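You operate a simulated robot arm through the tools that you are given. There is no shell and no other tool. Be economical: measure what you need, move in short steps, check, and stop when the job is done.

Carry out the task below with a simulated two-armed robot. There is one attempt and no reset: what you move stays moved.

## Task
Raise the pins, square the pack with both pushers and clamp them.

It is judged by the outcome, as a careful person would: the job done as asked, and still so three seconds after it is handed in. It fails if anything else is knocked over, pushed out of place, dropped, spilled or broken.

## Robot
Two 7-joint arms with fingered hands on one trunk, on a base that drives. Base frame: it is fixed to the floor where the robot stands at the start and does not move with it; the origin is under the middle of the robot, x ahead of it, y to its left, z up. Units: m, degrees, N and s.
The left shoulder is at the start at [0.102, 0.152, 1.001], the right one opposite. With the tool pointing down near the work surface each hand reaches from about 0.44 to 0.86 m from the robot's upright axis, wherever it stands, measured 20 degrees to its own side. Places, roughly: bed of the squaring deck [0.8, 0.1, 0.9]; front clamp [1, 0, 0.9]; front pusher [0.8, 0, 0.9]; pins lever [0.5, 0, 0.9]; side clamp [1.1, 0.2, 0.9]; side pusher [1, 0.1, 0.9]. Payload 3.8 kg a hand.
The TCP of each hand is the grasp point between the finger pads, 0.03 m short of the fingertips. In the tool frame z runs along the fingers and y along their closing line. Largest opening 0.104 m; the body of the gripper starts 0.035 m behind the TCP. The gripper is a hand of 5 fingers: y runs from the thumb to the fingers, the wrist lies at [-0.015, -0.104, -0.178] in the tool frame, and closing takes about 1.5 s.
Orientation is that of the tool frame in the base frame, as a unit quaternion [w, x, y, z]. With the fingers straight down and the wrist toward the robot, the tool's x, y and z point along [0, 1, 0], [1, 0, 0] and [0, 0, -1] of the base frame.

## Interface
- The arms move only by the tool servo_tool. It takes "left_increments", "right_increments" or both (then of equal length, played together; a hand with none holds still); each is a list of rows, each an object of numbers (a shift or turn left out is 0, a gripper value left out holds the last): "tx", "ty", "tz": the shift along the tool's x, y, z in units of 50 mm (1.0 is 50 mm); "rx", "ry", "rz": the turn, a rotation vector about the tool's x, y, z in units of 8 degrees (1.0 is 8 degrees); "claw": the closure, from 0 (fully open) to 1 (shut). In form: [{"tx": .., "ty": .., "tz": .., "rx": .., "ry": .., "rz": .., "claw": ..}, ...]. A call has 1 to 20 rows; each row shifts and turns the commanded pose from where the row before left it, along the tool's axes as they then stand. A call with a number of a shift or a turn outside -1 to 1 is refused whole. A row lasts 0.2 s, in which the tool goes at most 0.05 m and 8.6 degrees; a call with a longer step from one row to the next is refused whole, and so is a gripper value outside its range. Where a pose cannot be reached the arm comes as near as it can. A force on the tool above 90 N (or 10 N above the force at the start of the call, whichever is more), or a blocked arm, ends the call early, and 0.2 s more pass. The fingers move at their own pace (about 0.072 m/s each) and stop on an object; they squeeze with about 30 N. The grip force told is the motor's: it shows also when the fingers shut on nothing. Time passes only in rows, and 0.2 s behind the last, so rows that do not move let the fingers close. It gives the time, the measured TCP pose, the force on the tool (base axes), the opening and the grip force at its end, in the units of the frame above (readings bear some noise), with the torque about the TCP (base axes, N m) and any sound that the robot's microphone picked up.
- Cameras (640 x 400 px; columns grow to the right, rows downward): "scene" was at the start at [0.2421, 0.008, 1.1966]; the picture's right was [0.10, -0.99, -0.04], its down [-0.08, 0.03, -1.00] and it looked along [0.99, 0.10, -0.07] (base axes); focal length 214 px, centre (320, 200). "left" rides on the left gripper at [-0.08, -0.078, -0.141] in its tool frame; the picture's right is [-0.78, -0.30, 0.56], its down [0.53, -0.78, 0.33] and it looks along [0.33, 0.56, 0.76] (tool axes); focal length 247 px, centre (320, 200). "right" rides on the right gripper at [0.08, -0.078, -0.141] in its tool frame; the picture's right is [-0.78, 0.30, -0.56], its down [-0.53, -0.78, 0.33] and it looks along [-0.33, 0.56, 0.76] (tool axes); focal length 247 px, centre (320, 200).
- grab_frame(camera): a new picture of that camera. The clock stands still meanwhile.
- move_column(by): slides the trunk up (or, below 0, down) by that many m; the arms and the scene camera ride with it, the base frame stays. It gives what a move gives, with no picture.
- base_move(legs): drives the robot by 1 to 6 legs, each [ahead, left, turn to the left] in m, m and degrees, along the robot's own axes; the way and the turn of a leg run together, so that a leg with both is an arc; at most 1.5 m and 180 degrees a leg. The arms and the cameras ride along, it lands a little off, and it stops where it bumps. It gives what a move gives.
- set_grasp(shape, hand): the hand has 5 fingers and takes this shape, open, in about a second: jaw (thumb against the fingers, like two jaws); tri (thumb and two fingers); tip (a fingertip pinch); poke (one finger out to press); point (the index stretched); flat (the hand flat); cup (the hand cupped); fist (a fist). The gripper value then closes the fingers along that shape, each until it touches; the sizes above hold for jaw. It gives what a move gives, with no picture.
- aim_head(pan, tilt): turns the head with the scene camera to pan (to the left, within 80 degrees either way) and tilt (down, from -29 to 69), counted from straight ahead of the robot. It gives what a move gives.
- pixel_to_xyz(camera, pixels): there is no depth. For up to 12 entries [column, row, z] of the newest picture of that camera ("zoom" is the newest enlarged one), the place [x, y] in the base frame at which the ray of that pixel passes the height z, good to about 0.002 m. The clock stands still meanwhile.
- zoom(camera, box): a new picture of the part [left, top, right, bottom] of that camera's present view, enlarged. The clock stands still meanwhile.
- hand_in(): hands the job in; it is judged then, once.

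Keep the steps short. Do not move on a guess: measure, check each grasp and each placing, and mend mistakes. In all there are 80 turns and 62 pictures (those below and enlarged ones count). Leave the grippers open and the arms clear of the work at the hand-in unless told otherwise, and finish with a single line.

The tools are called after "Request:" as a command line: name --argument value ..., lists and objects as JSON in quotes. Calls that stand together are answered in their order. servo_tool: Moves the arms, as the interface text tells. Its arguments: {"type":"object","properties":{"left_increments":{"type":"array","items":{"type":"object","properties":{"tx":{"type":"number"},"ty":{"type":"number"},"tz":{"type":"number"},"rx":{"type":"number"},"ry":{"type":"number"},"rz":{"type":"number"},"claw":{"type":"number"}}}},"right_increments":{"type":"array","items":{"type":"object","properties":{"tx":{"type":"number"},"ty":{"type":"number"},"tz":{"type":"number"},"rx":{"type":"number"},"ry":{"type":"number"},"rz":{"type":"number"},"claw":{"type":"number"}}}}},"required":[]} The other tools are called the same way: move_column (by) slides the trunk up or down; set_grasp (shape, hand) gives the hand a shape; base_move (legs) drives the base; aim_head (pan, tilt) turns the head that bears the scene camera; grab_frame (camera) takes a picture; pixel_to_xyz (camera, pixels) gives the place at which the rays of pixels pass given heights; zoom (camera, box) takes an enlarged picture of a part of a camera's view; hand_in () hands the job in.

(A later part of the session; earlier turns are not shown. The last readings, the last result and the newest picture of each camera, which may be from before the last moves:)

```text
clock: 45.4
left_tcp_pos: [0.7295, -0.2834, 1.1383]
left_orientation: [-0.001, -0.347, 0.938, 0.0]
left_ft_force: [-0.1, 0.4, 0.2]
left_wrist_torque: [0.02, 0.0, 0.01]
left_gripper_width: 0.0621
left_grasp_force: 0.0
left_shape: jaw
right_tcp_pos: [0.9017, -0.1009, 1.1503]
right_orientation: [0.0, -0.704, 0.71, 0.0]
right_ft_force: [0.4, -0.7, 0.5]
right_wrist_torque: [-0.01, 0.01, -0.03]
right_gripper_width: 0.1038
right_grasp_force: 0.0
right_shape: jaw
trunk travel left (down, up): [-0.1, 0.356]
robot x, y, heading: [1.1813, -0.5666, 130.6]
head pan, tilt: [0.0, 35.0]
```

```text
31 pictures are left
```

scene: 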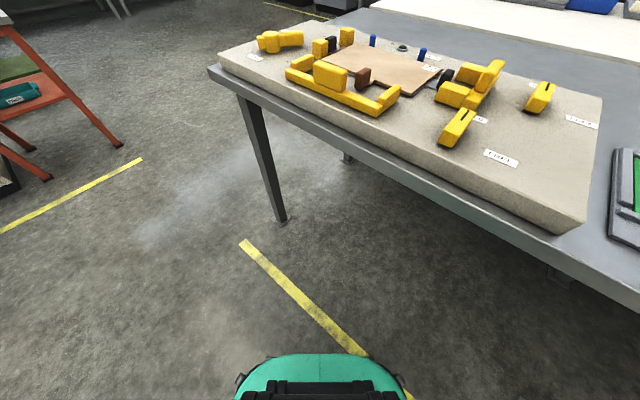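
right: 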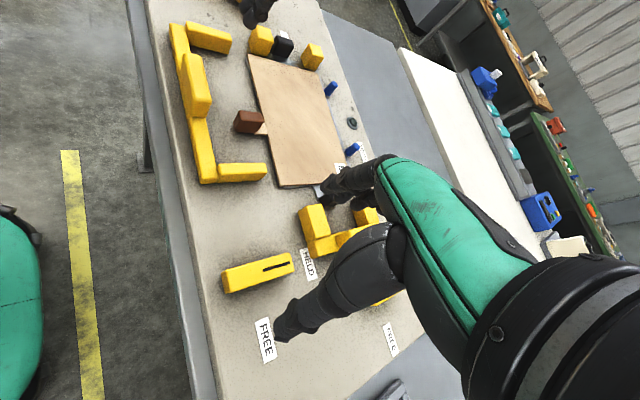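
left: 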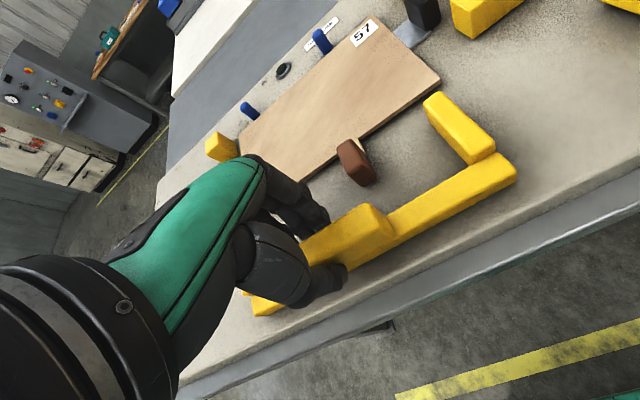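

Right hand is now squarely across the clamp. Moving it above the front clamp.

Request:
servo_tool --right_increments '[{"tx": -0.33, "ty": -0.51, "tz": 0.5}, {"tx": -0.33, "ty": -0.51, "tz": 0.5}, {"tx": -0.33, "ty": -0.51, "tz": 0.5}, {"tx": -0.33, "ty": -0.5, "tz": 0.5}, {}]'

Request:
grab_frame --camera "right"

Request:
zoom --camera "scene" --box '[380, 40, 620, 190]'

```text
clock: 46.6
left_tcp_pos: [0.7279, -0.2841, 1.1385]
left_orientation: [0.0, -0.347, 0.938, 0.001]
left_ft_force: [0.2, 0.1, -0.1]
left_wrist_torque: [0.01, -0.01, 0.02]
left_gripper_width: 0.0622
left_grasp_force: 0.1
left_shape: jaw
right_tcp_pos: [0.9455, -0.0808, 1.1069]
right_orientation: [0.003, -0.704, 0.71, -0.003]
right_ft_force: [0.1, 0.8, 0.1]
right_wrist_torque: [0.02, -0.02, -0.01]
right_gripper_width: 0.1039
right_grasp_force: 0.0
right_shape: jaw
right hand out of reach, approached as far as the arm can: row 2, 3, 4
trunk travel left (down, up): [-0.1, 0.356]
robot x, y, heading: [1.1835, -0.5669, 130.4]
head pan, tilt: [0.0, 35.0]
```

```text
30 pictures are left
```

right: 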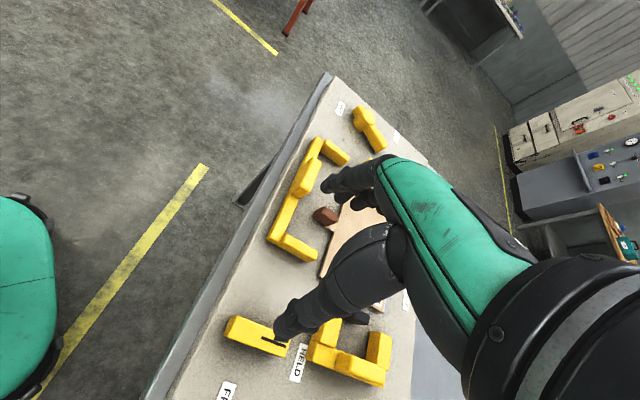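

```text
2.67 times, centred on (500, 115) of scene
```

zoom: 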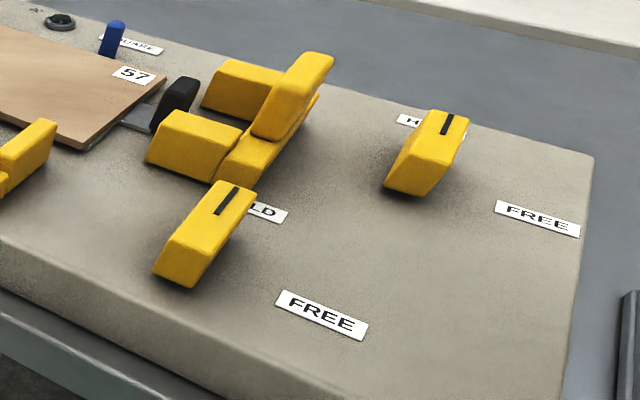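

Gripping across isn't in wrist range. I'll instead push the clamp end with one extended finger ("poke"). Turning the right hand back to neutral and shaping it.

Request:
servo_tool --right_increments '[{"rz": 0.9}, {"rz": 0.9}, {"rz": 0.9}, {"rz": 0.9}, {"rz": 0.9}, {"rz": 0.9}, {"rz": 0.9}, {"rz": 0.9}, {}]'

Request:
set_grasp --hand "right" --shape "poke"

Request:
grab_frame --camera "right"

Request:
grab_frame --camera "scene"

```text
clock: 48.6
left_tcp_pos: [0.7293, -0.2832, 1.1381]
left_orientation: [0.0, -0.347, 0.938, 0.0]
left_ft_force: [0.0, -0.4, -0.1]
left_wrist_torque: [-0.02, 0.05, 0.01]
left_gripper_width: 0.0619
left_grasp_force: 0.0
left_shape: jaw
right_tcp_pos: [0.947, -0.0819, 1.1071]
right_orientation: [0.0, -0.274, 0.962, 0.0]
right_ft_force: [-0.1, 0.0, -0.3]
right_wrist_torque: [0.03, 0.04, 0.01]
right_gripper_width: 0.1038
right_grasp_force: 0.0
right_shape: jaw
trunk travel left (down, up): [-0.1, 0.356]
robot x, y, heading: [1.184, -0.5674, 130.4]
head pan, tilt: [0.0, 35.0]
```

```text
clock: 49.5
left_tcp_pos: [0.7302, -0.2842, 1.1383]
left_orientation: [0.0, -0.347, 0.938, 0.0]
left_ft_force: [0.2, -0.8, 0.4]
left_wrist_torque: [-0.02, -0.01, 0.01]
left_gripper_width: 0.0621
left_grasp_force: 0.2
left_shape: jaw
right_tcp_pos: [0.9472, -0.0829, 1.1084]
right_orientation: [0.0, -0.275, 0.961, 0.0]
right_ft_force: [-0.6, -0.1, -0.8]
right_wrist_torque: [-0.02, 0.02, 0.01]
right_gripper_width: 0.0
right_grasp_force: 0.1
right_shape: poke
trunk travel left (down, up): [-0.1, 0.356]
robot x, y, heading: [1.1839, -0.5699, 130.7]
head pan, tilt: [0.0, 35.0]
```

```text
28 pictures are left
```

right: 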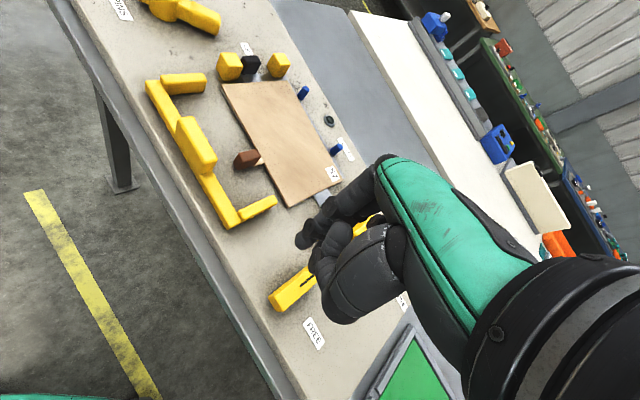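

```text
27 pictures are left
```

scene: 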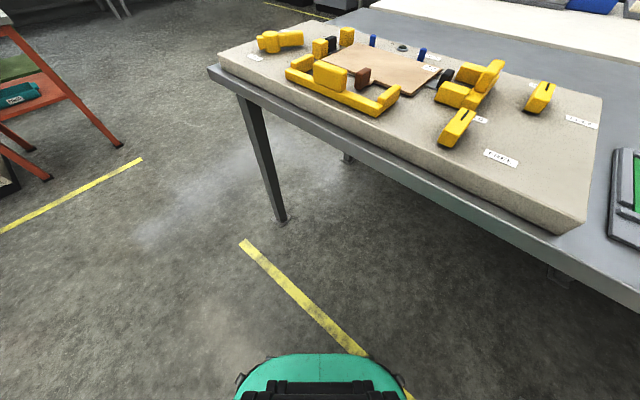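

Fingertip appears near the tool axis. Checking clamp position with this view.

Request:
pixel_to_xyz --camera "scene" --pixels '[[469, 112, 0.93], [446, 136, 0.93], [455, 123, 0.93], [542, 84, 0.93], [530, 103, 0.93], [536, 93, 0.93], [439, 148, 0.89], [500, 157, 0.89]]'

Request:
pixel_to_xyz --camera "right" --pixels '[[273, 295, 0.93], [273, 295, 0.91], [283, 310, 0.93], [295, 290, 0.93], [314, 333, 0.89]]'

```text
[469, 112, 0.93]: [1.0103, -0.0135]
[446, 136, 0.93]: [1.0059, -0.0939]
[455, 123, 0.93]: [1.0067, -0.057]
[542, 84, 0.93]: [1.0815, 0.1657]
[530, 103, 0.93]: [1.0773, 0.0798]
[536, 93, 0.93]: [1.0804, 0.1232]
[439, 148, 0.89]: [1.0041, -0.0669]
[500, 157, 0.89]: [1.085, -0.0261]
```

```text
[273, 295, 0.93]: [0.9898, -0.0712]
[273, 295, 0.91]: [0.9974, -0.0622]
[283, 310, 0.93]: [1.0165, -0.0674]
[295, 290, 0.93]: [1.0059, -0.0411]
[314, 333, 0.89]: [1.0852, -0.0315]
```

Front clamp centre ≈ (1.006,−0.028), top ≈ 0.915. I'll push its near (−y) end toward −x from the open +x side, which turns it clockwise. Positioning first.

Request:
servo_tool --right_increments '[{"rz": 1.0}, {"rz": 1.0}, {"rz": 1.0}, {"rz": 0.99}, {"tx": -0.75, "ty": 0.15}, {"tx": -0.75, "ty": 0.15}, {"tx": -0.76, "ty": 0.16}, {"tz": 0.8}, {"tz": 0.8}, {"tz": 0.56}, {}]'

Request:
grab_frame --camera "scene"

Request:
grab_frame --camera "right"

```text
clock: 51.9
left_tcp_pos: [0.7283, -0.2853, 1.1388]
left_orientation: [0.001, -0.346, 0.938, 0.0]
left_ft_force: [0.9, -0.2, 0.7]
left_wrist_torque: [-0.03, 0.02, 0.0]
left_gripper_width: 0.0622
left_grasp_force: 0.1
left_shape: jaw
right_tcp_pos: [1.0605, -0.0594, 0.9996]
right_orientation: [0.0, -0.001, 1.0, 0.0]
right_ft_force: [0.6, -0.4, 0.3]
right_wrist_torque: [0.02, -0.02, 0.01]
right_gripper_width: 0.0003
right_grasp_force: 0.0
right_shape: poke
trunk travel left (down, up): [-0.1, 0.356]
robot x, y, heading: [1.1842, -0.5706, 130.7]
head pan, tilt: [0.0, 35.0]
```

```text
26 pictures are left
```

scene: 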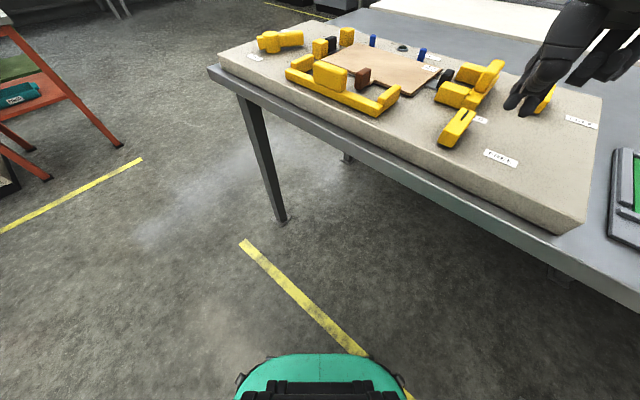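

```text
25 pictures are left
```

right: 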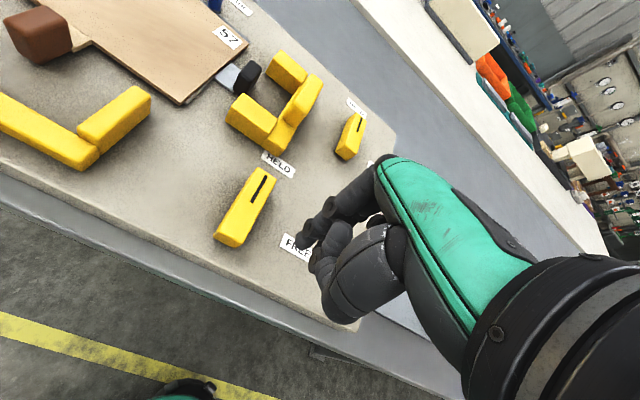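

Request:
pixel_to_xyz --camera "scene" --pixels '[[511, 106, 0.97], [511, 106, 0.99], [511, 106, 0.95], [524, 113, 0.97], [524, 113, 0.99]]'

Request:
pixel_to_xyz --camera "right" --pixels '[[302, 242, 0.97], [302, 242, 0.99], [302, 242, 0.95], [340, 312, 0.99], [340, 312, 1.02], [250, 205, 0.912], [269, 175, 0.912], [226, 240, 0.912]]'

Request:
zoom --camera "scene" --box '[440, 20, 600, 140]'

```text
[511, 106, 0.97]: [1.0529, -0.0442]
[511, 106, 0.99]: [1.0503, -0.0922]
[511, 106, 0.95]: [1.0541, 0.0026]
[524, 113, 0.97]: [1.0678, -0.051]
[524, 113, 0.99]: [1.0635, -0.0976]
```

```text
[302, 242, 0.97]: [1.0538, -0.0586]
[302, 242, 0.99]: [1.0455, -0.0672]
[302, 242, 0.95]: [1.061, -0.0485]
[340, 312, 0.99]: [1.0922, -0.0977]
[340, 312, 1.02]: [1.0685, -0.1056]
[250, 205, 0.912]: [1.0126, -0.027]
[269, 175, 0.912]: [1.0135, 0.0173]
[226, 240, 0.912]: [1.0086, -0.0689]
```

```text
3.33 times, centred on (520, 80) of scene
```

zoom: 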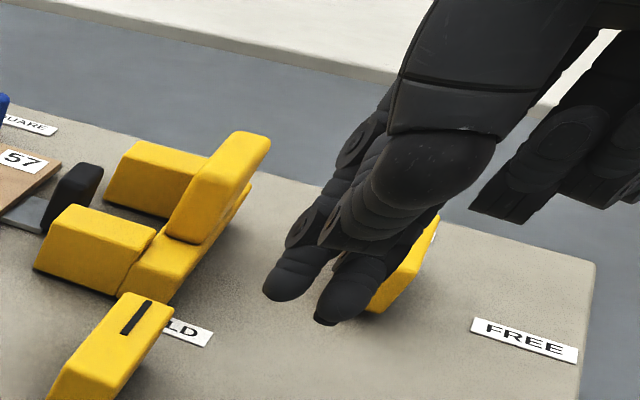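

Fingertip ≈ TCP + (−0.008, 0, −0.022). Descending to tip z ≈ 0.90 beside the clamp's near end.

Request:
servo_tool --right_increments '[{"tz": 0.5}, {"tz": 0.5}, {"tz": 0.48}, {}]'

Request:
zoom --camera "scene" --box '[400, 60, 560, 160]'

```text
clock: 52.9
left_tcp_pos: [0.7286, -0.2852, 1.1383]
left_orientation: [0.0, -0.347, 0.938, 0.0]
left_ft_force: [0.9, 0.2, 0.1]
left_wrist_torque: [0.0, 0.0, 0.01]
left_gripper_width: 0.062
left_grasp_force: 0.1
left_shape: jaw
right_tcp_pos: [1.0599, -0.06, 0.9256]
right_orientation: [0.0, 0.0, 1.0, 0.0]
right_ft_force: [-0.1, 0.0, 0.4]
right_wrist_torque: [-0.05, -0.02, 0.01]
right_gripper_width: 0.0003
right_grasp_force: 0.0
right_shape: poke
trunk travel left (down, up): [-0.1, 0.356]
robot x, y, heading: [1.1822, -0.5722, 130.4]
head pan, tilt: [0.0, 35.0]
```

```text
4.00 times, centred on (480, 110) of scene
```

zoom: 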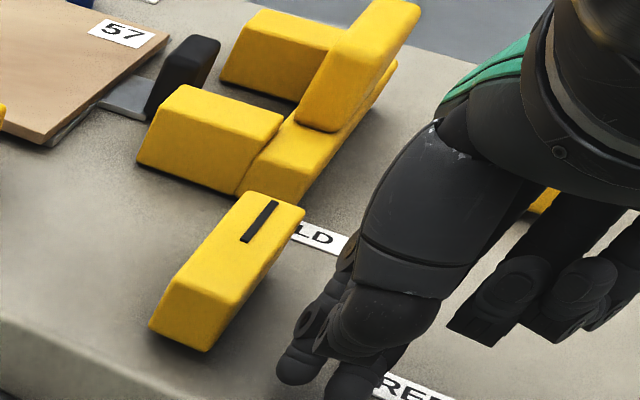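

Pushing the near end toward −x along the arc, first to about 40°.

Request:
servo_tool --right_increments '[{"tx": 0.43, "ty": -0.02}, {"tx": 0.117, "ty": -0.06}, {"tx": 0.117, "ty": -0.06}, {"tx": 0.13, "ty": -0.016}, {"tx": 0.13, "ty": -0.016}, {}]'

Request:
zoom --camera "scene" --box '[400, 60, 560, 160]'

```text
clock: 54.3
left_tcp_pos: [0.73, -0.284, 1.1379]
left_orientation: [0.0, -0.347, 0.938, 0.0]
left_ft_force: [-0.3, 0.0, 0.3]
left_wrist_torque: [-0.01, 0.01, 0.01]
left_gripper_width: 0.0622
left_grasp_force: 0.1
left_shape: jaw
right_tcp_pos: [1.0143, -0.0695, 0.9256]
right_orientation: [0.0, 0.0, 1.0, -0.001]
right_ft_force: [0.0, -0.3, -0.2]
right_wrist_torque: [0.01, 0.0, 0.02]
right_gripper_width: 0.0
right_grasp_force: 0.1
right_shape: poke
trunk travel left (down, up): [-0.1, 0.356]
robot x, y, heading: [1.1828, -0.5656, 130.6]
head pan, tilt: [0.0, 35.0]
```

```text
4.00 times, centred on (480, 110) of scene
```

zoom: 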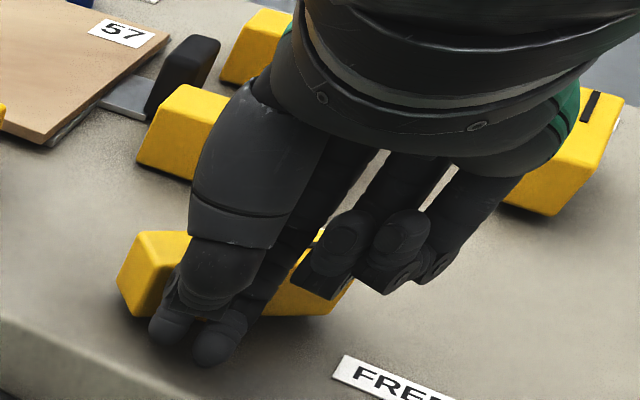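

The clamp is turning freely. Continuing.

Request:
servo_tool --right_increments '[{"tx": 0.126, "ty": 0.03}, {"tx": 0.126, "ty": 0.03}, {"tx": 0.11, "ty": 0.07}, {"tx": 0.11, "ty": 0.07}, {}]'

Request:
zoom --camera "scene" --box '[400, 60, 560, 160]'

```text
clock: 55.5
left_tcp_pos: [0.7315, -0.2862, 1.14]
left_orientation: [0.0, -0.347, 0.938, 0.0]
left_ft_force: [0.8, -0.2, 0.9]
left_wrist_torque: [-0.01, 0.0, 0.0]
left_gripper_width: 0.0619
left_grasp_force: 0.0
left_shape: jaw
right_tcp_pos: [0.9894, -0.0611, 0.9272]
right_orientation: [-0.001, 0.0, 1.0, 0.001]
right_ft_force: [3.0, -9.0, 7.9]
right_wrist_torque: [0.04, -0.07, -0.09]
right_gripper_width: 0.0
right_grasp_force: 0.1
right_shape: poke
trunk travel left (down, up): [-0.1, 0.356]
robot x, y, heading: [1.1846, -0.5665, 130.6]
head pan, tilt: [0.0, 35.0]
```

```text
4.00 times, centred on (480, 110) of scene
```

zoom: 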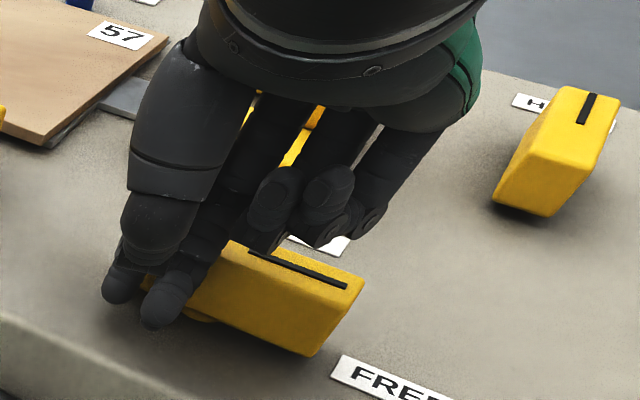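

Marker now points to FREE, with resistance. Withdrawing the finger and looking.

Request:
servo_tool --right_increments '[{"ty": -0.4}, {"tz": -0.8}, {"tz": -0.8}, {"tz": -0.8}, {"tx": -0.9, "ty": -0.2}, {"tx": -0.9, "ty": -0.2}, {}]'

Request:
zoom --camera "scene" --box '[380, 50, 600, 190]'

```text
clock: 57.1
left_tcp_pos: [0.7276, -0.2826, 1.1372]
left_orientation: [0.0, -0.347, 0.938, -0.001]
left_ft_force: [-0.5, -1.0, -0.1]
left_wrist_torque: [0.0, -0.04, -0.01]
left_gripper_width: 0.062
left_grasp_force: 0.1
left_shape: jaw
right_tcp_pos: [1.0783, -0.0975, 1.0447]
right_orientation: [0.001, 0.001, 1.0, -0.001]
right_ft_force: [0.8, -0.7, 0.3]
right_wrist_torque: [-0.03, 0.0, 0.01]
right_gripper_width: 0.0002
right_grasp_force: 0.1
right_shape: poke
trunk travel left (down, up): [-0.1, 0.356]
robot x, y, heading: [1.1858, -0.5681, 130.6]
head pan, tilt: [0.0, 35.0]
```

```text
2.86 times, centred on (490, 120) of scene
```

zoom: 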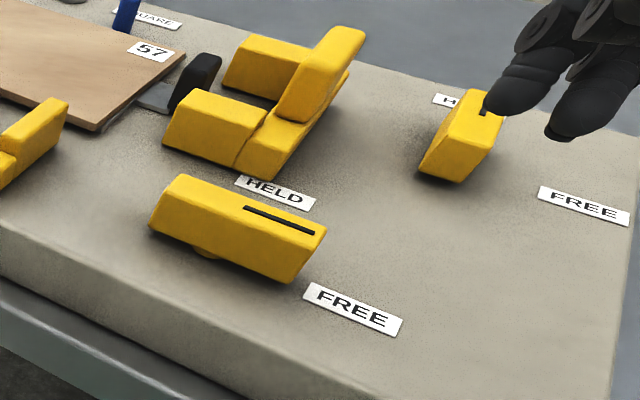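

Front clamp is FREE. Measuring the side clamp surroundings.

Request:
pixel_to_xyz --camera "zoom" --pixels '[[272, 180, 0.89], [350, 75, 0.91], [345, 100, 0.89], [365, 38, 0.95], [305, 122, 0.94], [235, 165, 0.89], [462, 182, 0.89], [500, 115, 0.912], [420, 176, 0.89], [295, 280, 0.89], [320, 240, 0.912], [150, 215, 0.912]]'

Request:
grab_frame --camera "right"

```text
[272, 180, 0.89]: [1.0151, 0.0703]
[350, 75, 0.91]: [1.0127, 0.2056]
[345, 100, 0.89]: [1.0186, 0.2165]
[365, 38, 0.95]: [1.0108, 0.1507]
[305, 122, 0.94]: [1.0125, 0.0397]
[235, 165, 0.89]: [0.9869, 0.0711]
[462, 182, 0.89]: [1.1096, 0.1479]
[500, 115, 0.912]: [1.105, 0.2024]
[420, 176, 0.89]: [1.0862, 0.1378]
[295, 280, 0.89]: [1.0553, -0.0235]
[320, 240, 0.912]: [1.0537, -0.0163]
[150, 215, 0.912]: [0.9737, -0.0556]
```

```text
19 pictures are left
```

right: 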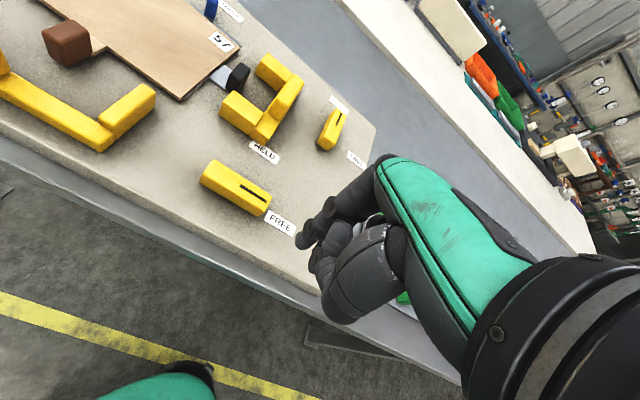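

Request:
pixel_to_xyz --camera "right" --pixels '[[323, 138, 0.912], [340, 112, 0.912], [330, 148, 0.89], [300, 84, 0.95], [264, 128, 0.95], [355, 159, 0.89], [337, 104, 0.89], [205, 172, 0.912], [265, 208, 0.912], [318, 144, 0.89]]'

```text
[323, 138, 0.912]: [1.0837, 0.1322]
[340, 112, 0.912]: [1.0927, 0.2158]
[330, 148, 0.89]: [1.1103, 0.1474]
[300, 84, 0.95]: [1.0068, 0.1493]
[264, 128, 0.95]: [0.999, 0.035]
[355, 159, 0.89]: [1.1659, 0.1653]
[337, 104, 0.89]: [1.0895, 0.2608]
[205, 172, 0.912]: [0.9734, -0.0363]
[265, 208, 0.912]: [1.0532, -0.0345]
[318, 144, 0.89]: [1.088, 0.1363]
```

Side clamp centre ≈ (1.093,0.172). Moving the finger to its near end, +x side.

Request:
servo_tool --right_increments '[{"tx": -0.3, "ty": 0.95}, {"tx": -0.3, "ty": 0.95}, {"tx": -0.3, "ty": 0.95}, {"tx": -0.3, "ty": 0.94}, {"tx": -0.13, "ty": 0.94}, {"tz": 0.8}, {"tz": 0.8}, {"tz": 0.79}, {}]'

Request:
zoom --camera "scene" --box '[440, 40, 620, 150]'

```text
clock: 59.1
left_tcp_pos: [0.7292, -0.2842, 1.1382]
left_orientation: [-0.001, -0.346, 0.938, 0.0]
left_ft_force: [0.1, 0.0, -1.4]
left_wrist_torque: [0.0, 0.0, 0.01]
left_gripper_width: 0.062
left_grasp_force: 0.0
left_shape: jaw
right_tcp_pos: [1.1466, 0.1388, 0.9254]
right_orientation: [0.0, 0.001, 1.0, 0.001]
right_ft_force: [0.8, -0.5, -0.8]
right_wrist_torque: [0.04, -0.02, 0.01]
right_gripper_width: 0.0001
right_grasp_force: 0.2
right_shape: poke
trunk travel left (down, up): [-0.1, 0.356]
robot x, y, heading: [1.183, -0.5709, 130.7]
head pan, tilt: [0.0, 35.0]
```

```text
3.56 times, centred on (530, 95) of scene
```

zoom: 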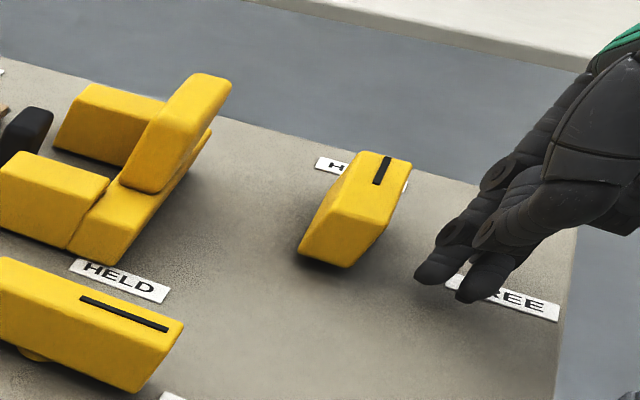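

Pushing the side clamp around toward FREE.

Request:
servo_tool --right_increments '[{"tx": 0.46}, {"tx": 0.117, "ty": -0.06}, {"tx": 0.117, "ty": -0.06}, {"tx": 0.13, "ty": -0.016}, {"tx": 0.13, "ty": -0.016}, {"tx": 0.1, "ty": 0.045}, {"tx": 0.1, "ty": 0.045}, {}]'

Request:
zoom --camera "scene" --box '[440, 40, 620, 150]'

```text
clock: 60.9
left_tcp_pos: [0.728, -0.2861, 1.1388]
left_orientation: [0.001, -0.347, 0.938, 0.0]
left_ft_force: [0.0, -0.2, -0.8]
left_wrist_torque: [-0.03, -0.01, 0.0]
left_gripper_width: 0.0618
left_grasp_force: 0.1
left_shape: jaw
right_tcp_pos: [1.0872, 0.1331, 0.928]
right_orientation: [-0.001, -0.001, 1.0, 0.0]
right_ft_force: [-0.4, -6.6, 5.3]
right_wrist_torque: [0.05, -0.05, -0.02]
right_gripper_width: 0.0
right_grasp_force: 0.0
right_shape: poke
trunk travel left (down, up): [-0.1, 0.356]
robot x, y, heading: [1.1835, -0.5687, 130.3]
head pan, tilt: [0.0, 35.0]
```

```text
3.56 times, centred on (530, 95) of scene
```

zoom: 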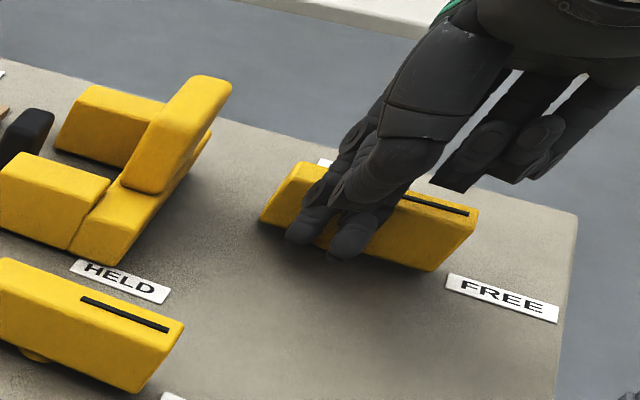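

Nearly there. A little more, then withdraw.

Request:
servo_tool --right_increments '[{"tx": 0.1, "ty": 0.06}, {}, {"ty": -0.5}, {"tz": -0.8}, {"tz": -0.8}, {"tz": -0.8}, {}]'

Request:
zoom --camera "scene" --box '[380, 40, 600, 180]'

```text
clock: 62.5
left_tcp_pos: [0.7293, -0.2838, 1.1389]
left_orientation: [0.001, -0.346, 0.938, -0.001]
left_ft_force: [-0.7, 0.3, 0.2]
left_wrist_torque: [-0.01, 0.01, 0.03]
left_gripper_width: 0.062
left_grasp_force: 0.2
left_shape: jaw
right_tcp_pos: [1.0839, 0.1124, 1.0469]
right_orientation: [0.0, 0.001, 1.0, -0.001]
right_ft_force: [0.3, -0.2, 0.2]
right_wrist_torque: [0.01, -0.02, 0.01]
right_gripper_width: 0.0
right_grasp_force: 0.1
right_shape: poke
trunk travel left (down, up): [-0.1, 0.356]
robot x, y, heading: [1.1815, -0.564, 130.5]
head pan, tilt: [0.0, 35.0]
```

```text
2.86 times, centred on (490, 110) of scene
```

zoom: 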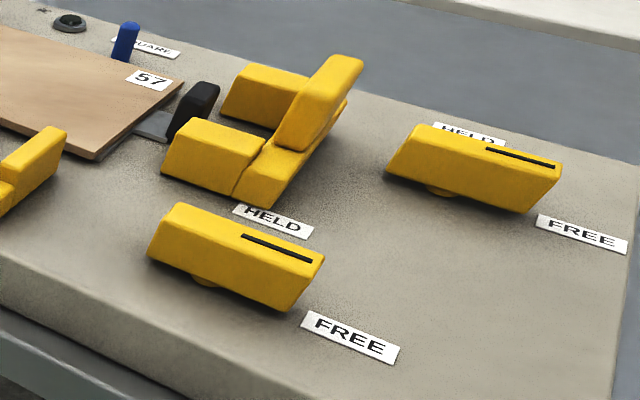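

Both clamps are FREE. Now the left hand returns to the front pusher pad at (0.755,−0.058).

Request:
servo_tool --left_increments '[{"rz": 0.85}, {"rz": 0.85}, {"rz": 0.85}, {"rz": 0.85}, {"rz": 0.85}, {"rz": 0.8}, {"tx": -0.13, "ty": 0.9}, {"tx": -0.13, "ty": 0.9}, {"tx": -0.13, "ty": 0.9}, {"tx": -0.13, "ty": 0.9}, {"ty": 0.9}, {"tz": 0.8}, {"tz": 0.8}, {"tz": 0.4}, {}]'

Request:
grab_frame --camera "scene"

```text
clock: 65.7
left_tcp_pos: [0.7548, -0.0594, 1.0379]
left_orientation: [0.0, -0.002, 1.0, 0.0]
left_ft_force: [0.3, -0.6, 0.2]
left_wrist_torque: [0.0, -0.03, 0.02]
left_gripper_width: 0.0624
left_grasp_force: 0.1
left_shape: jaw
right_tcp_pos: [1.0845, 0.1125, 1.0482]
right_orientation: [0.0, 0.0, 1.0, 0.0]
right_ft_force: [-0.2, -0.5, 0.1]
right_wrist_torque: [0.0, -0.02, -0.01]
right_gripper_width: 0.0001
right_grasp_force: 0.1
right_shape: poke
trunk travel left (down, up): [-0.1, 0.356]
robot x, y, heading: [1.1818, -0.5672, 130.6]
head pan, tilt: [0.0, 35.0]
```

```text
15 pictures are left
```

scene: 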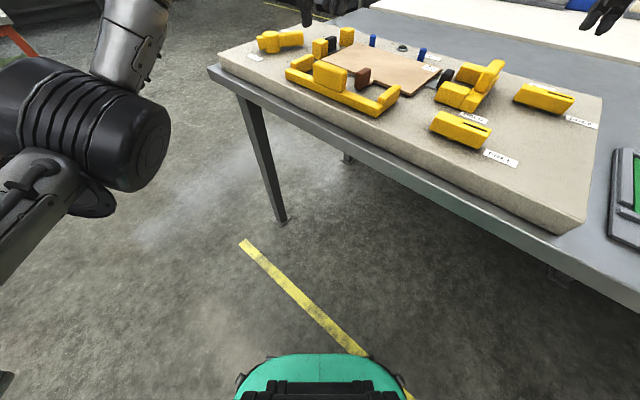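

Descend, grip, and push 10 mm.

Request:
servo_tool --left_increments '[{"tz": 0.7}, {"tz": 0.7}, {"tz": 0.55}, {"claw": 1}, {}, {}, {}, {}, {"ty": 0.1}, {"ty": 0.1}, {}]'

Request:
grab_frame --camera "left"

```text
clock: 68.1
left_tcp_pos: [0.7556, -0.0485, 0.9428]
left_orientation: [0.001, -0.002, 1.0, 0.001]
left_ft_force: [-0.1, 0.6, 1.4]
left_wrist_torque: [0.06, 0.0, 0.02]
left_gripper_width: 0.0173
left_grasp_force: 30.2
left_shape: jaw
right_tcp_pos: [1.0839, 0.1116, 1.0475]
right_orientation: [0.0, 0.001, 1.0, 0.0]
right_ft_force: [0.6, 1.1, -0.3]
right_wrist_torque: [0.01, -0.02, 0.04]
right_gripper_width: 0.0002
right_grasp_force: 0.0
right_shape: poke
trunk travel left (down, up): [-0.1, 0.356]
robot x, y, heading: [1.1845, -0.5701, 130.8]
head pan, tilt: [0.0, 35.0]
```

```text
14 pictures are left
```

left: 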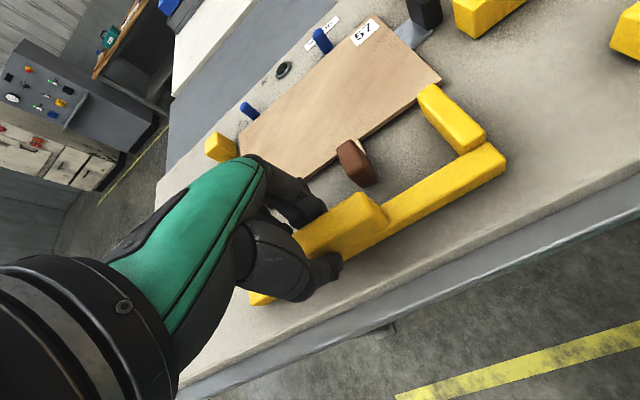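

It moves freely now. Pushing on in small steps, watching force.

Request:
servo_tool --left_increments '[{"ty": 0.1}, {"ty": 0.1}, {"ty": 0.1}, {}]'

Request:
grab_frame --camera "left"

```text
clock: 69.1
left_tcp_pos: [0.7547, -0.0334, 0.9416]
left_orientation: [-0.001, -0.001, 1.0, 0.001]
left_ft_force: [1.8, -0.7, 1.0]
left_wrist_torque: [0.02, -0.01, -0.04]
left_gripper_width: 0.0174
left_grasp_force: 30.3
left_shape: jaw
right_tcp_pos: [1.0844, 0.1145, 1.0481]
right_orientation: [0.001, 0.001, 1.0, 0.0]
right_ft_force: [-0.6, -0.4, 0.3]
right_wrist_torque: [-0.01, 0.01, 0.01]
right_gripper_width: 0.0
right_grasp_force: 0.0
right_shape: poke
trunk travel left (down, up): [-0.1, 0.356]
robot x, y, heading: [1.1828, -0.566, 130.7]
head pan, tilt: [0.0, 35.0]
```

```text
13 pictures are left
```

left: 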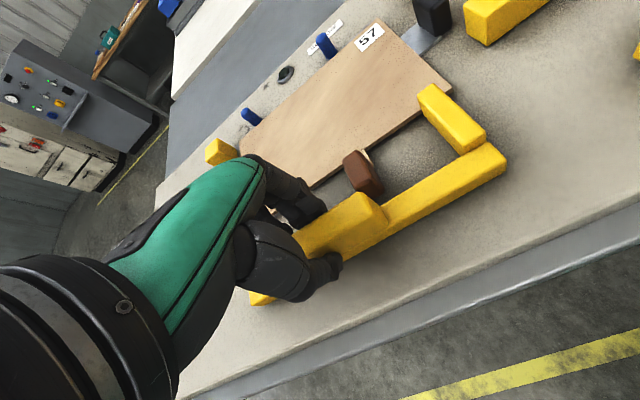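

Nearly contacting the pack. Continuing.

Request:
servo_tool --left_increments '[{"ty": 0.08}, {"ty": 0.08}, {"ty": 0.08}, {}]'

```text
clock: 70.1
left_tcp_pos: [0.7538, -0.023, 0.9418]
left_orientation: [-0.001, 0.0, 1.0, -0.001]
left_ft_force: [0.2, -5.0, 1.3]
left_wrist_torque: [-0.06, -0.01, 0.03]
left_gripper_width: 0.0172
left_grasp_force: 30.3
left_shape: jaw
right_tcp_pos: [1.0845, 0.1114, 1.0479]
right_orientation: [0.0, 0.0, 1.0, 0.001]
right_ft_force: [-0.8, -0.3, 0.7]
right_wrist_torque: [0.05, -0.04, -0.04]
right_gripper_width: 0.0
right_grasp_force: 0.1
right_shape: poke
trunk travel left (down, up): [-0.1, 0.356]
robot x, y, heading: [1.1835, -0.5661, 130.5]
head pan, tilt: [0.0, 35.0]
```

Contact force −5 N. Continuing in smaller steps.

Request:
servo_tool --left_increments '[{"ty": 0.06}, {"ty": 0.06}, {"ty": 0.06}, {}]'

Request:
grab_frame --camera "left"

```text
clock: 71.1
left_tcp_pos: [0.7548, -0.0176, 0.9418]
left_orientation: [0.001, -0.003, 1.0, -0.001]
left_ft_force: [2.9, -22.6, -2.9]
left_wrist_torque: [-0.56, -0.06, -0.02]
left_gripper_width: 0.0168
left_grasp_force: 30.0
left_shape: jaw
right_tcp_pos: [1.084, 0.1097, 1.0499]
right_orientation: [0.0, 0.0, 1.0, 0.002]
right_ft_force: [0.3, 0.2, 0.7]
right_wrist_torque: [-0.01, 0.0, 0.02]
right_gripper_width: 0.0
right_grasp_force: 0.0
right_shape: poke
trunk travel left (down, up): [-0.1, 0.356]
robot x, y, heading: [1.1814, -0.5679, 130.6]
head pan, tilt: [0.0, 35.0]
```

```text
12 pictures are left
```

left: 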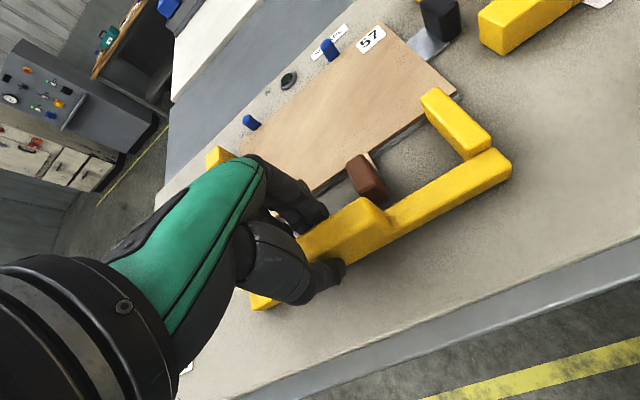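

Pack is against the pins (−23 N). Relaxing the front push slightly, and bringing the right finger behind the side pusher.

Request:
servo_tool --left_increments '[{"ty": -0.05}, {"ty": -0.03}, {}, {}, {}, {}]' --right_increments '[{"tx": 0.56, "ty": 0.31}, {"tz": 0.7}, {"tz": 0.7}, {"tz": 0.5}, {"tz": 0.4}, {}]'

Request:
zoom --camera "scene" --box '[380, 30, 600, 160]'

```text
clock: 72.5
left_tcp_pos: [0.7541, -0.0175, 0.9428]
left_orientation: [0.0, -0.002, 1.0, 0.001]
left_ft_force: [-0.3, -9.2, -1.1]
left_wrist_torque: [-0.29, -0.03, 0.04]
left_gripper_width: 0.0169
left_grasp_force: 29.4
left_shape: jaw
right_tcp_pos: [1.0538, 0.1278, 0.9312]
right_orientation: [-0.001, 0.0, 1.0, 0.001]
right_ft_force: [0.5, 0.2, 0.4]
right_wrist_torque: [-0.01, 0.01, 0.01]
right_gripper_width: 0.0
right_grasp_force: 0.1
right_shape: poke
trunk travel left (down, up): [-0.1, 0.356]
robot x, y, heading: [1.1842, -0.5654, 130.6]
head pan, tilt: [0.0, 35.0]
```

```text
2.91 times, centred on (490, 95) of scene
```

zoom: 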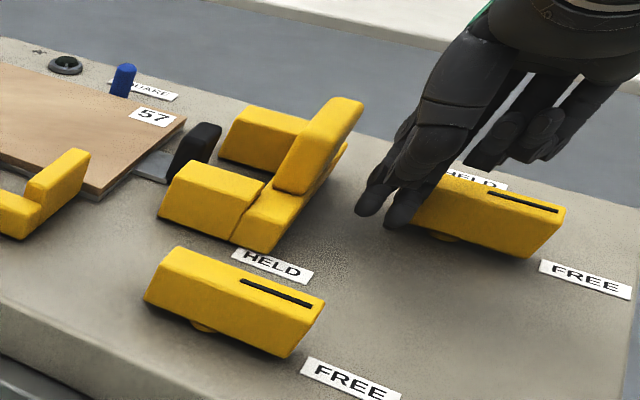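

Clear. Pushing −x.

Request:
servo_tool --right_increments '[{"tx": 0.2}, {"tx": 0.2}, {"tx": 0.15}, {"tx": 0.15}, {"tx": 0.15}, {}]'

Request:
zoom --camera "scene" --box '[300, 20, 540, 170]'

```text
clock: 73.9
left_tcp_pos: [0.7537, -0.0185, 0.9424]
left_orientation: [0.0, -0.002, 1.0, 0.0]
left_ft_force: [-0.3, -8.6, -0.7]
left_wrist_torque: [-0.29, 0.0, 0.05]
left_gripper_width: 0.0167
left_grasp_force: 30.1
left_shape: jaw
right_tcp_pos: [1.0127, 0.1276, 0.9319]
right_orientation: [0.0, 0.0, 1.0, 0.0]
right_ft_force: [0.3, 0.6, -0.4]
right_wrist_torque: [0.0, -0.01, -0.03]
right_gripper_width: 0.0
right_grasp_force: 0.0
right_shape: poke
trunk travel left (down, up): [-0.1, 0.356]
robot x, y, heading: [1.1802, -0.5687, 130.4]
head pan, tilt: [0.0, 35.0]
```

```text
2.67 times, centred on (420, 95) of scene
```

zoom: 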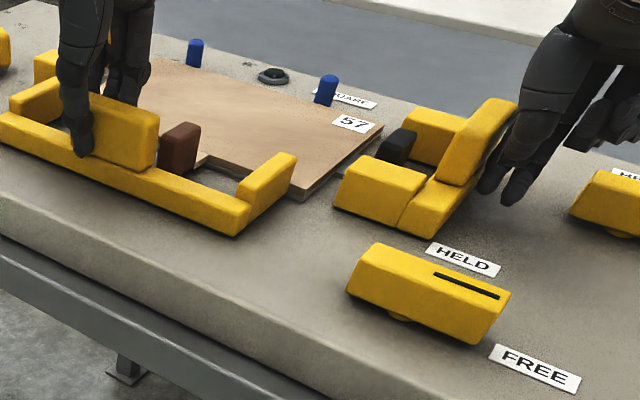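

Side pusher moves freely. Continuing with small steps.

Request:
servo_tool --right_increments '[{"tx": 0.1}, {"tx": 0.1}, {"tx": 0.1}, {"tx": 0.1}, {}]'

```text
clock: 75.1
left_tcp_pos: [0.7545, -0.0187, 0.9421]
left_orientation: [-0.001, -0.001, 1.0, -0.001]
left_ft_force: [0.1, -9.7, -0.3]
left_wrist_torque: [-0.26, 0.01, 0.02]
left_gripper_width: 0.0169
left_grasp_force: 29.5
left_shape: jaw
right_tcp_pos: [0.9937, 0.1268, 0.931]
right_orientation: [-0.001, 0.001, 1.0, 0.001]
right_ft_force: [0.4, -0.5, -0.1]
right_wrist_torque: [0.0, 0.0, 0.03]
right_gripper_width: 0.0001
right_grasp_force: 0.1
right_shape: poke
trunk travel left (down, up): [-0.1, 0.356]
robot x, y, heading: [1.1815, -0.5658, 130.6]
head pan, tilt: [0.0, 35.0]
```

Request:
servo_tool --right_increments '[{"tx": 0.1}, {"tx": 0.1}, {"tx": 0.1}, {}]'

Request:
zoom --camera "scene" --box '[300, 20, 540, 170]'

```text
clock: 76.1
left_tcp_pos: [0.7557, -0.0162, 0.9415]
left_orientation: [0.0, -0.002, 1.0, -0.001]
left_ft_force: [-3.9, -9.9, -0.8]
left_wrist_torque: [-0.31, 0.07, 0.07]
left_gripper_width: 0.0167
left_grasp_force: 30.2
left_shape: jaw
right_tcp_pos: [0.9793, 0.1287, 0.9315]
right_orientation: [0.0, 0.001, 1.0, -0.001]
right_ft_force: [9.1, 1.2, 1.0]
right_wrist_torque: [0.01, 0.11, -0.13]
right_gripper_width: 0.0
right_grasp_force: 0.2
right_shape: poke
trunk travel left (down, up): [-0.1, 0.356]
robot x, y, heading: [1.1839, -0.5667, 130.7]
head pan, tilt: [0.0, 35.0]
```

```text
2.67 times, centred on (420, 95) of scene
```

zoom: 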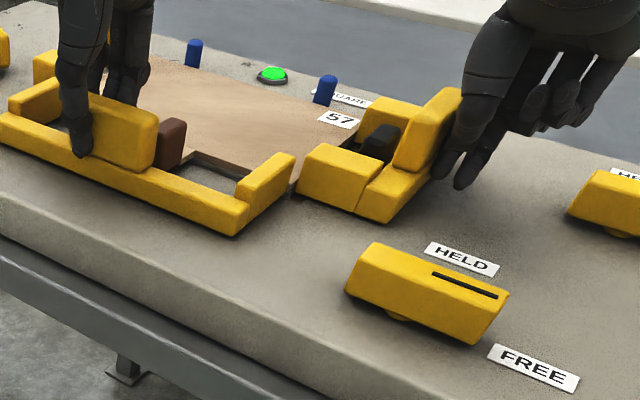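

The SQUARE lamp is green. Seating both a touch more.

Request:
servo_tool --left_increments '[{}, {}, {"ty": 0.04}, {}]' --right_increments '[{"tx": 0.06}, {}, {}, {}]'

```text
clock: 77.1
left_tcp_pos: [0.7555, -0.0161, 0.9415]
left_orientation: [-0.001, -0.002, 1.0, 0.0]
left_ft_force: [-9.9, -19.3, -2.9]
left_wrist_torque: [-0.48, 0.19, 0.12]
left_gripper_width: 0.0163
left_grasp_force: 29.6
left_shape: jaw
right_tcp_pos: [0.9783, 0.1263, 0.932]
right_orientation: [0.0, 0.003, 1.0, 0.0]
right_ft_force: [23.1, 4.1, -1.9]
right_wrist_torque: [-0.07, 0.17, -0.37]
right_gripper_width: 0.0
right_grasp_force: 0.1
right_shape: poke
trunk travel left (down, up): [-0.1, 0.356]
robot x, y, heading: [1.1845, -0.571, 130.5]
head pan, tilt: [0.0, 35.0]
```

Both seated at ~20 N, lamp green. Left keeps holding; the right finger leaves the side pusher and goes to the side clamp's marker end (near side).

Request:
servo_tool --right_increments '[{"tx": -0.4}, {"tz": -0.9}, {"tz": -0.9}, {"tx": -0.9}, {"tx": -0.9}, {"tx": -0.86, "ty": -0.04}, {"tz": 0.9}, {"tz": 0.7}, {"tz": 0.32}, {}]'

Request:
zoom --camera "scene" --box '[360, 20, 600, 170]'

```text
clock: 79.3
left_tcp_pos: [0.755, -0.0176, 0.9429]
left_orientation: [0.0, -0.002, 1.0, 0.001]
left_ft_force: [0.1, -15.7, -2.5]
left_wrist_torque: [-0.43, 0.0, -0.02]
left_gripper_width: 0.0164
left_grasp_force: 30.0
left_shape: jaw
right_tcp_pos: [1.1282, 0.1252, 0.9244]
right_orientation: [0.0, 0.0, 1.0, 0.0]
right_ft_force: [-0.4, -0.9, -0.8]
right_wrist_torque: [0.0, 0.01, 0.0]
right_gripper_width: 0.0001
right_grasp_force: 0.0
right_shape: poke
trunk travel left (down, up): [-0.1, 0.356]
robot x, y, heading: [1.1802, -0.5658, 130.6]
head pan, tilt: [0.0, 35.0]
```

```text
2.67 times, centred on (480, 95) of scene
```

zoom: 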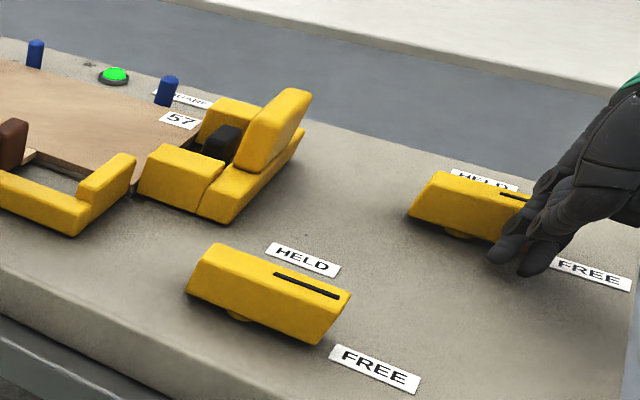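

Lamp stays green. Turning the side clamp counter‑clockwise.

Request:
servo_tool --right_increments '[{"ty": 0.44}, {"tx": -0.06, "ty": 0.117}, {"tx": -0.06, "ty": 0.117}, {"tx": -0.016, "ty": 0.13}, {"tx": -0.016, "ty": 0.13}, {"tx": 0.03, "ty": 0.126}, {"tx": 0.03, "ty": 0.126}, {"tx": 0.07, "ty": 0.11}, {}]'

Request:
zoom --camera "scene" --box '[360, 20, 600, 170]'

```text
clock: 81.3
left_tcp_pos: [0.7544, -0.0162, 0.9424]
left_orientation: [0.0, -0.002, 1.0, 0.001]
left_ft_force: [0.0, -15.3, -1.9]
left_wrist_torque: [-0.38, -0.02, 0.02]
left_gripper_width: 0.0166
left_grasp_force: 29.8
left_shape: jaw
right_tcp_pos: [1.128, 0.1897, 0.9274]
right_orientation: [0.0, 0.0, 1.0, 0.001]
right_ft_force: [-0.6, -0.6, 0.0]
right_wrist_torque: [0.04, 0.0, -0.01]
right_gripper_width: 0.0
right_grasp_force: 0.0
right_shape: poke
trunk travel left (down, up): [-0.1, 0.356]
robot x, y, heading: [1.1803, -0.5694, 130.6]
head pan, tilt: [0.0, 35.0]
```

```text
2.67 times, centred on (480, 95) of scene
```

zoom: 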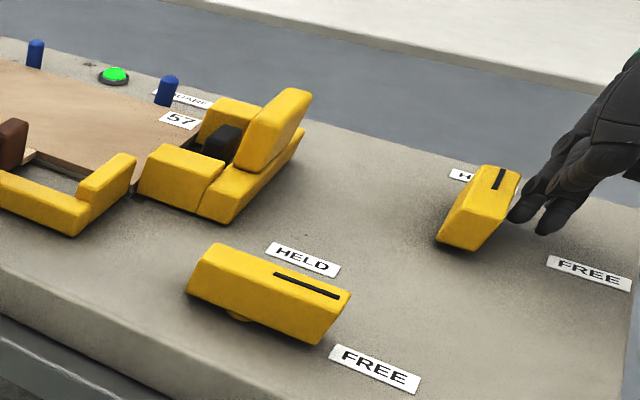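

About 80°. Finishing with a push toward −x until it resists.

Request:
servo_tool --right_increments '[{"tx": 0.08, "ty": 0.05}, {"tx": 0.08, "ty": 0.03}, {"tx": 0.08}, {}]'

```text
clock: 82.3
left_tcp_pos: [0.7554, -0.0181, 0.9432]
left_orientation: [-0.001, -0.002, 1.0, 0.0]
left_ft_force: [-7.5, -18.4, -3.6]
left_wrist_torque: [-0.44, 0.14, 0.06]
left_gripper_width: 0.0164
left_grasp_force: 30.1
left_shape: jaw
right_tcp_pos: [1.1213, 0.1945, 0.9267]
right_orientation: [0.001, 0.003, 1.0, 0.001]
right_ft_force: [17.4, 0.9, -1.7]
right_wrist_torque: [0.01, -0.13, -0.06]
right_gripper_width: 0.0
right_grasp_force: 0.1
right_shape: poke
trunk travel left (down, up): [-0.1, 0.356]
robot x, y, heading: [1.1847, -0.5656, 130.5]
head pan, tilt: [0.0, 35.0]
```

Stopped at 17 N: HELD. Moving the finger to the front clamp's marker end.

Request:
servo_tool --right_increments '[{"tx": -0.3}, {"tz": -0.9}, {"tz": -0.9}, {"tx": 0.28, "ty": -0.9}, {"tx": 0.28, "ty": -0.9}, {"tx": 0.28, "ty": -0.9}, {"tx": 0.28, "ty": -0.9}, {"tx": 0.28, "ty": -0.9}, {"tx": 0.3, "ty": -0.95}, {"tz": 0.9}, {"tz": 0.6}, {"tz": 0.3}, {}]'

Request:
zoom --camera "scene" --box '[360, 20, 600, 170]'

```text
clock: 85.1
left_tcp_pos: [0.7535, -0.0169, 0.9426]
left_orientation: [0.0, -0.002, 1.0, 0.001]
left_ft_force: [0.1, -15.4, -1.8]
left_wrist_torque: [-0.4, 0.0, 0.02]
left_gripper_width: 0.0167
left_grasp_force: 30.3
left_shape: jaw
right_tcp_pos: [1.0459, -0.0788, 0.9265]
right_orientation: [0.0, 0.0, 1.0, 0.002]
right_ft_force: [0.7, 0.2, 0.2]
right_wrist_torque: [0.01, -0.01, 0.04]
right_gripper_width: 0.0001
right_grasp_force: 0.0
right_shape: poke
trunk travel left (down, up): [-0.1, 0.356]
robot x, y, heading: [1.1816, -0.564, 130.6]
head pan, tilt: [0.0, 35.0]
```

```text
2.67 times, centred on (480, 95) of scene
```

zoom: 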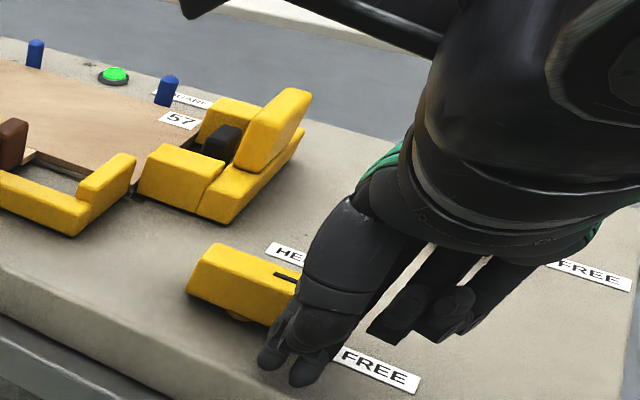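

Turning the front clamp counter‑clockwise to HELD.

Request:
servo_tool --right_increments '[{"tx": -0.1, "ty": 0.44}, {"tx": -0.06, "ty": 0.117}, {"tx": -0.06, "ty": 0.117}, {"tx": -0.016, "ty": 0.13}, {"tx": -0.016, "ty": 0.13}, {"tx": 0.03, "ty": 0.126}, {"tx": 0.03, "ty": 0.126}, {"tx": 0.07, "ty": 0.11}, {"tx": 0.08, "ty": 0.05}, {"tx": 0.08, "ty": 0.03}, {}]'

Request:
zoom --camera "scene" --box '[360, 20, 600, 170]'

```text
clock: 87.5
left_tcp_pos: [0.7543, -0.0166, 0.9422]
left_orientation: [0.0, -0.002, 1.0, 0.001]
left_ft_force: [0.4, -14.4, -1.6]
left_wrist_torque: [-0.41, -0.05, -0.01]
left_gripper_width: 0.0166
left_grasp_force: 29.6
left_shape: jaw
right_tcp_pos: [1.0461, -0.0094, 0.9254]
right_orientation: [0.001, 0.0, 1.0, 0.001]
right_ft_force: [0.4, 1.0, 0.0]
right_wrist_torque: [0.02, 0.0, 0.03]
right_gripper_width: 0.0
right_grasp_force: 0.0
right_shape: poke
trunk travel left (down, up): [-0.1, 0.356]
robot x, y, heading: [1.1861, -0.5699, 130.7]
head pan, tilt: [0.0, 35.0]
```

```text
2.67 times, centred on (480, 95) of scene
```

zoom: 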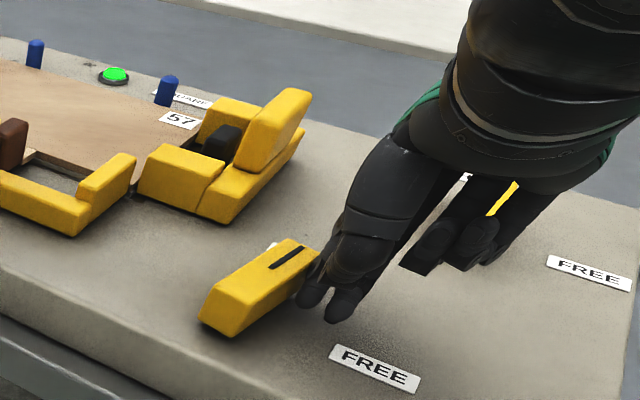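

About 65°. Pushing further −x until it resists.

Request:
servo_tool --right_increments '[{"tx": 0.1, "ty": 0.04}, {"tx": 0.1, "ty": 0.02}, {"tx": 0.06}, {}]'

```text
clock: 88.5
left_tcp_pos: [0.7557, -0.0167, 0.941]
left_orientation: [-0.001, -0.003, 1.0, -0.001]
left_ft_force: [-7.9, -17.2, -3.3]
left_wrist_torque: [-0.46, 0.19, 0.09]
left_gripper_width: 0.0165
left_grasp_force: 30.1
left_shape: jaw
right_tcp_pos: [1.0355, -0.0059, 0.9263]
right_orientation: [0.001, 0.002, 1.0, 0.001]
right_ft_force: [23.7, 3.3, -3.0]
right_wrist_torque: [0.06, -0.17, -0.13]
right_gripper_width: 0.0
right_grasp_force: 0.0
right_shape: poke
trunk travel left (down, up): [-0.1, 0.356]
robot x, y, heading: [1.1823, -0.5707, 130.7]
head pan, tilt: [0.0, 35.0]
```

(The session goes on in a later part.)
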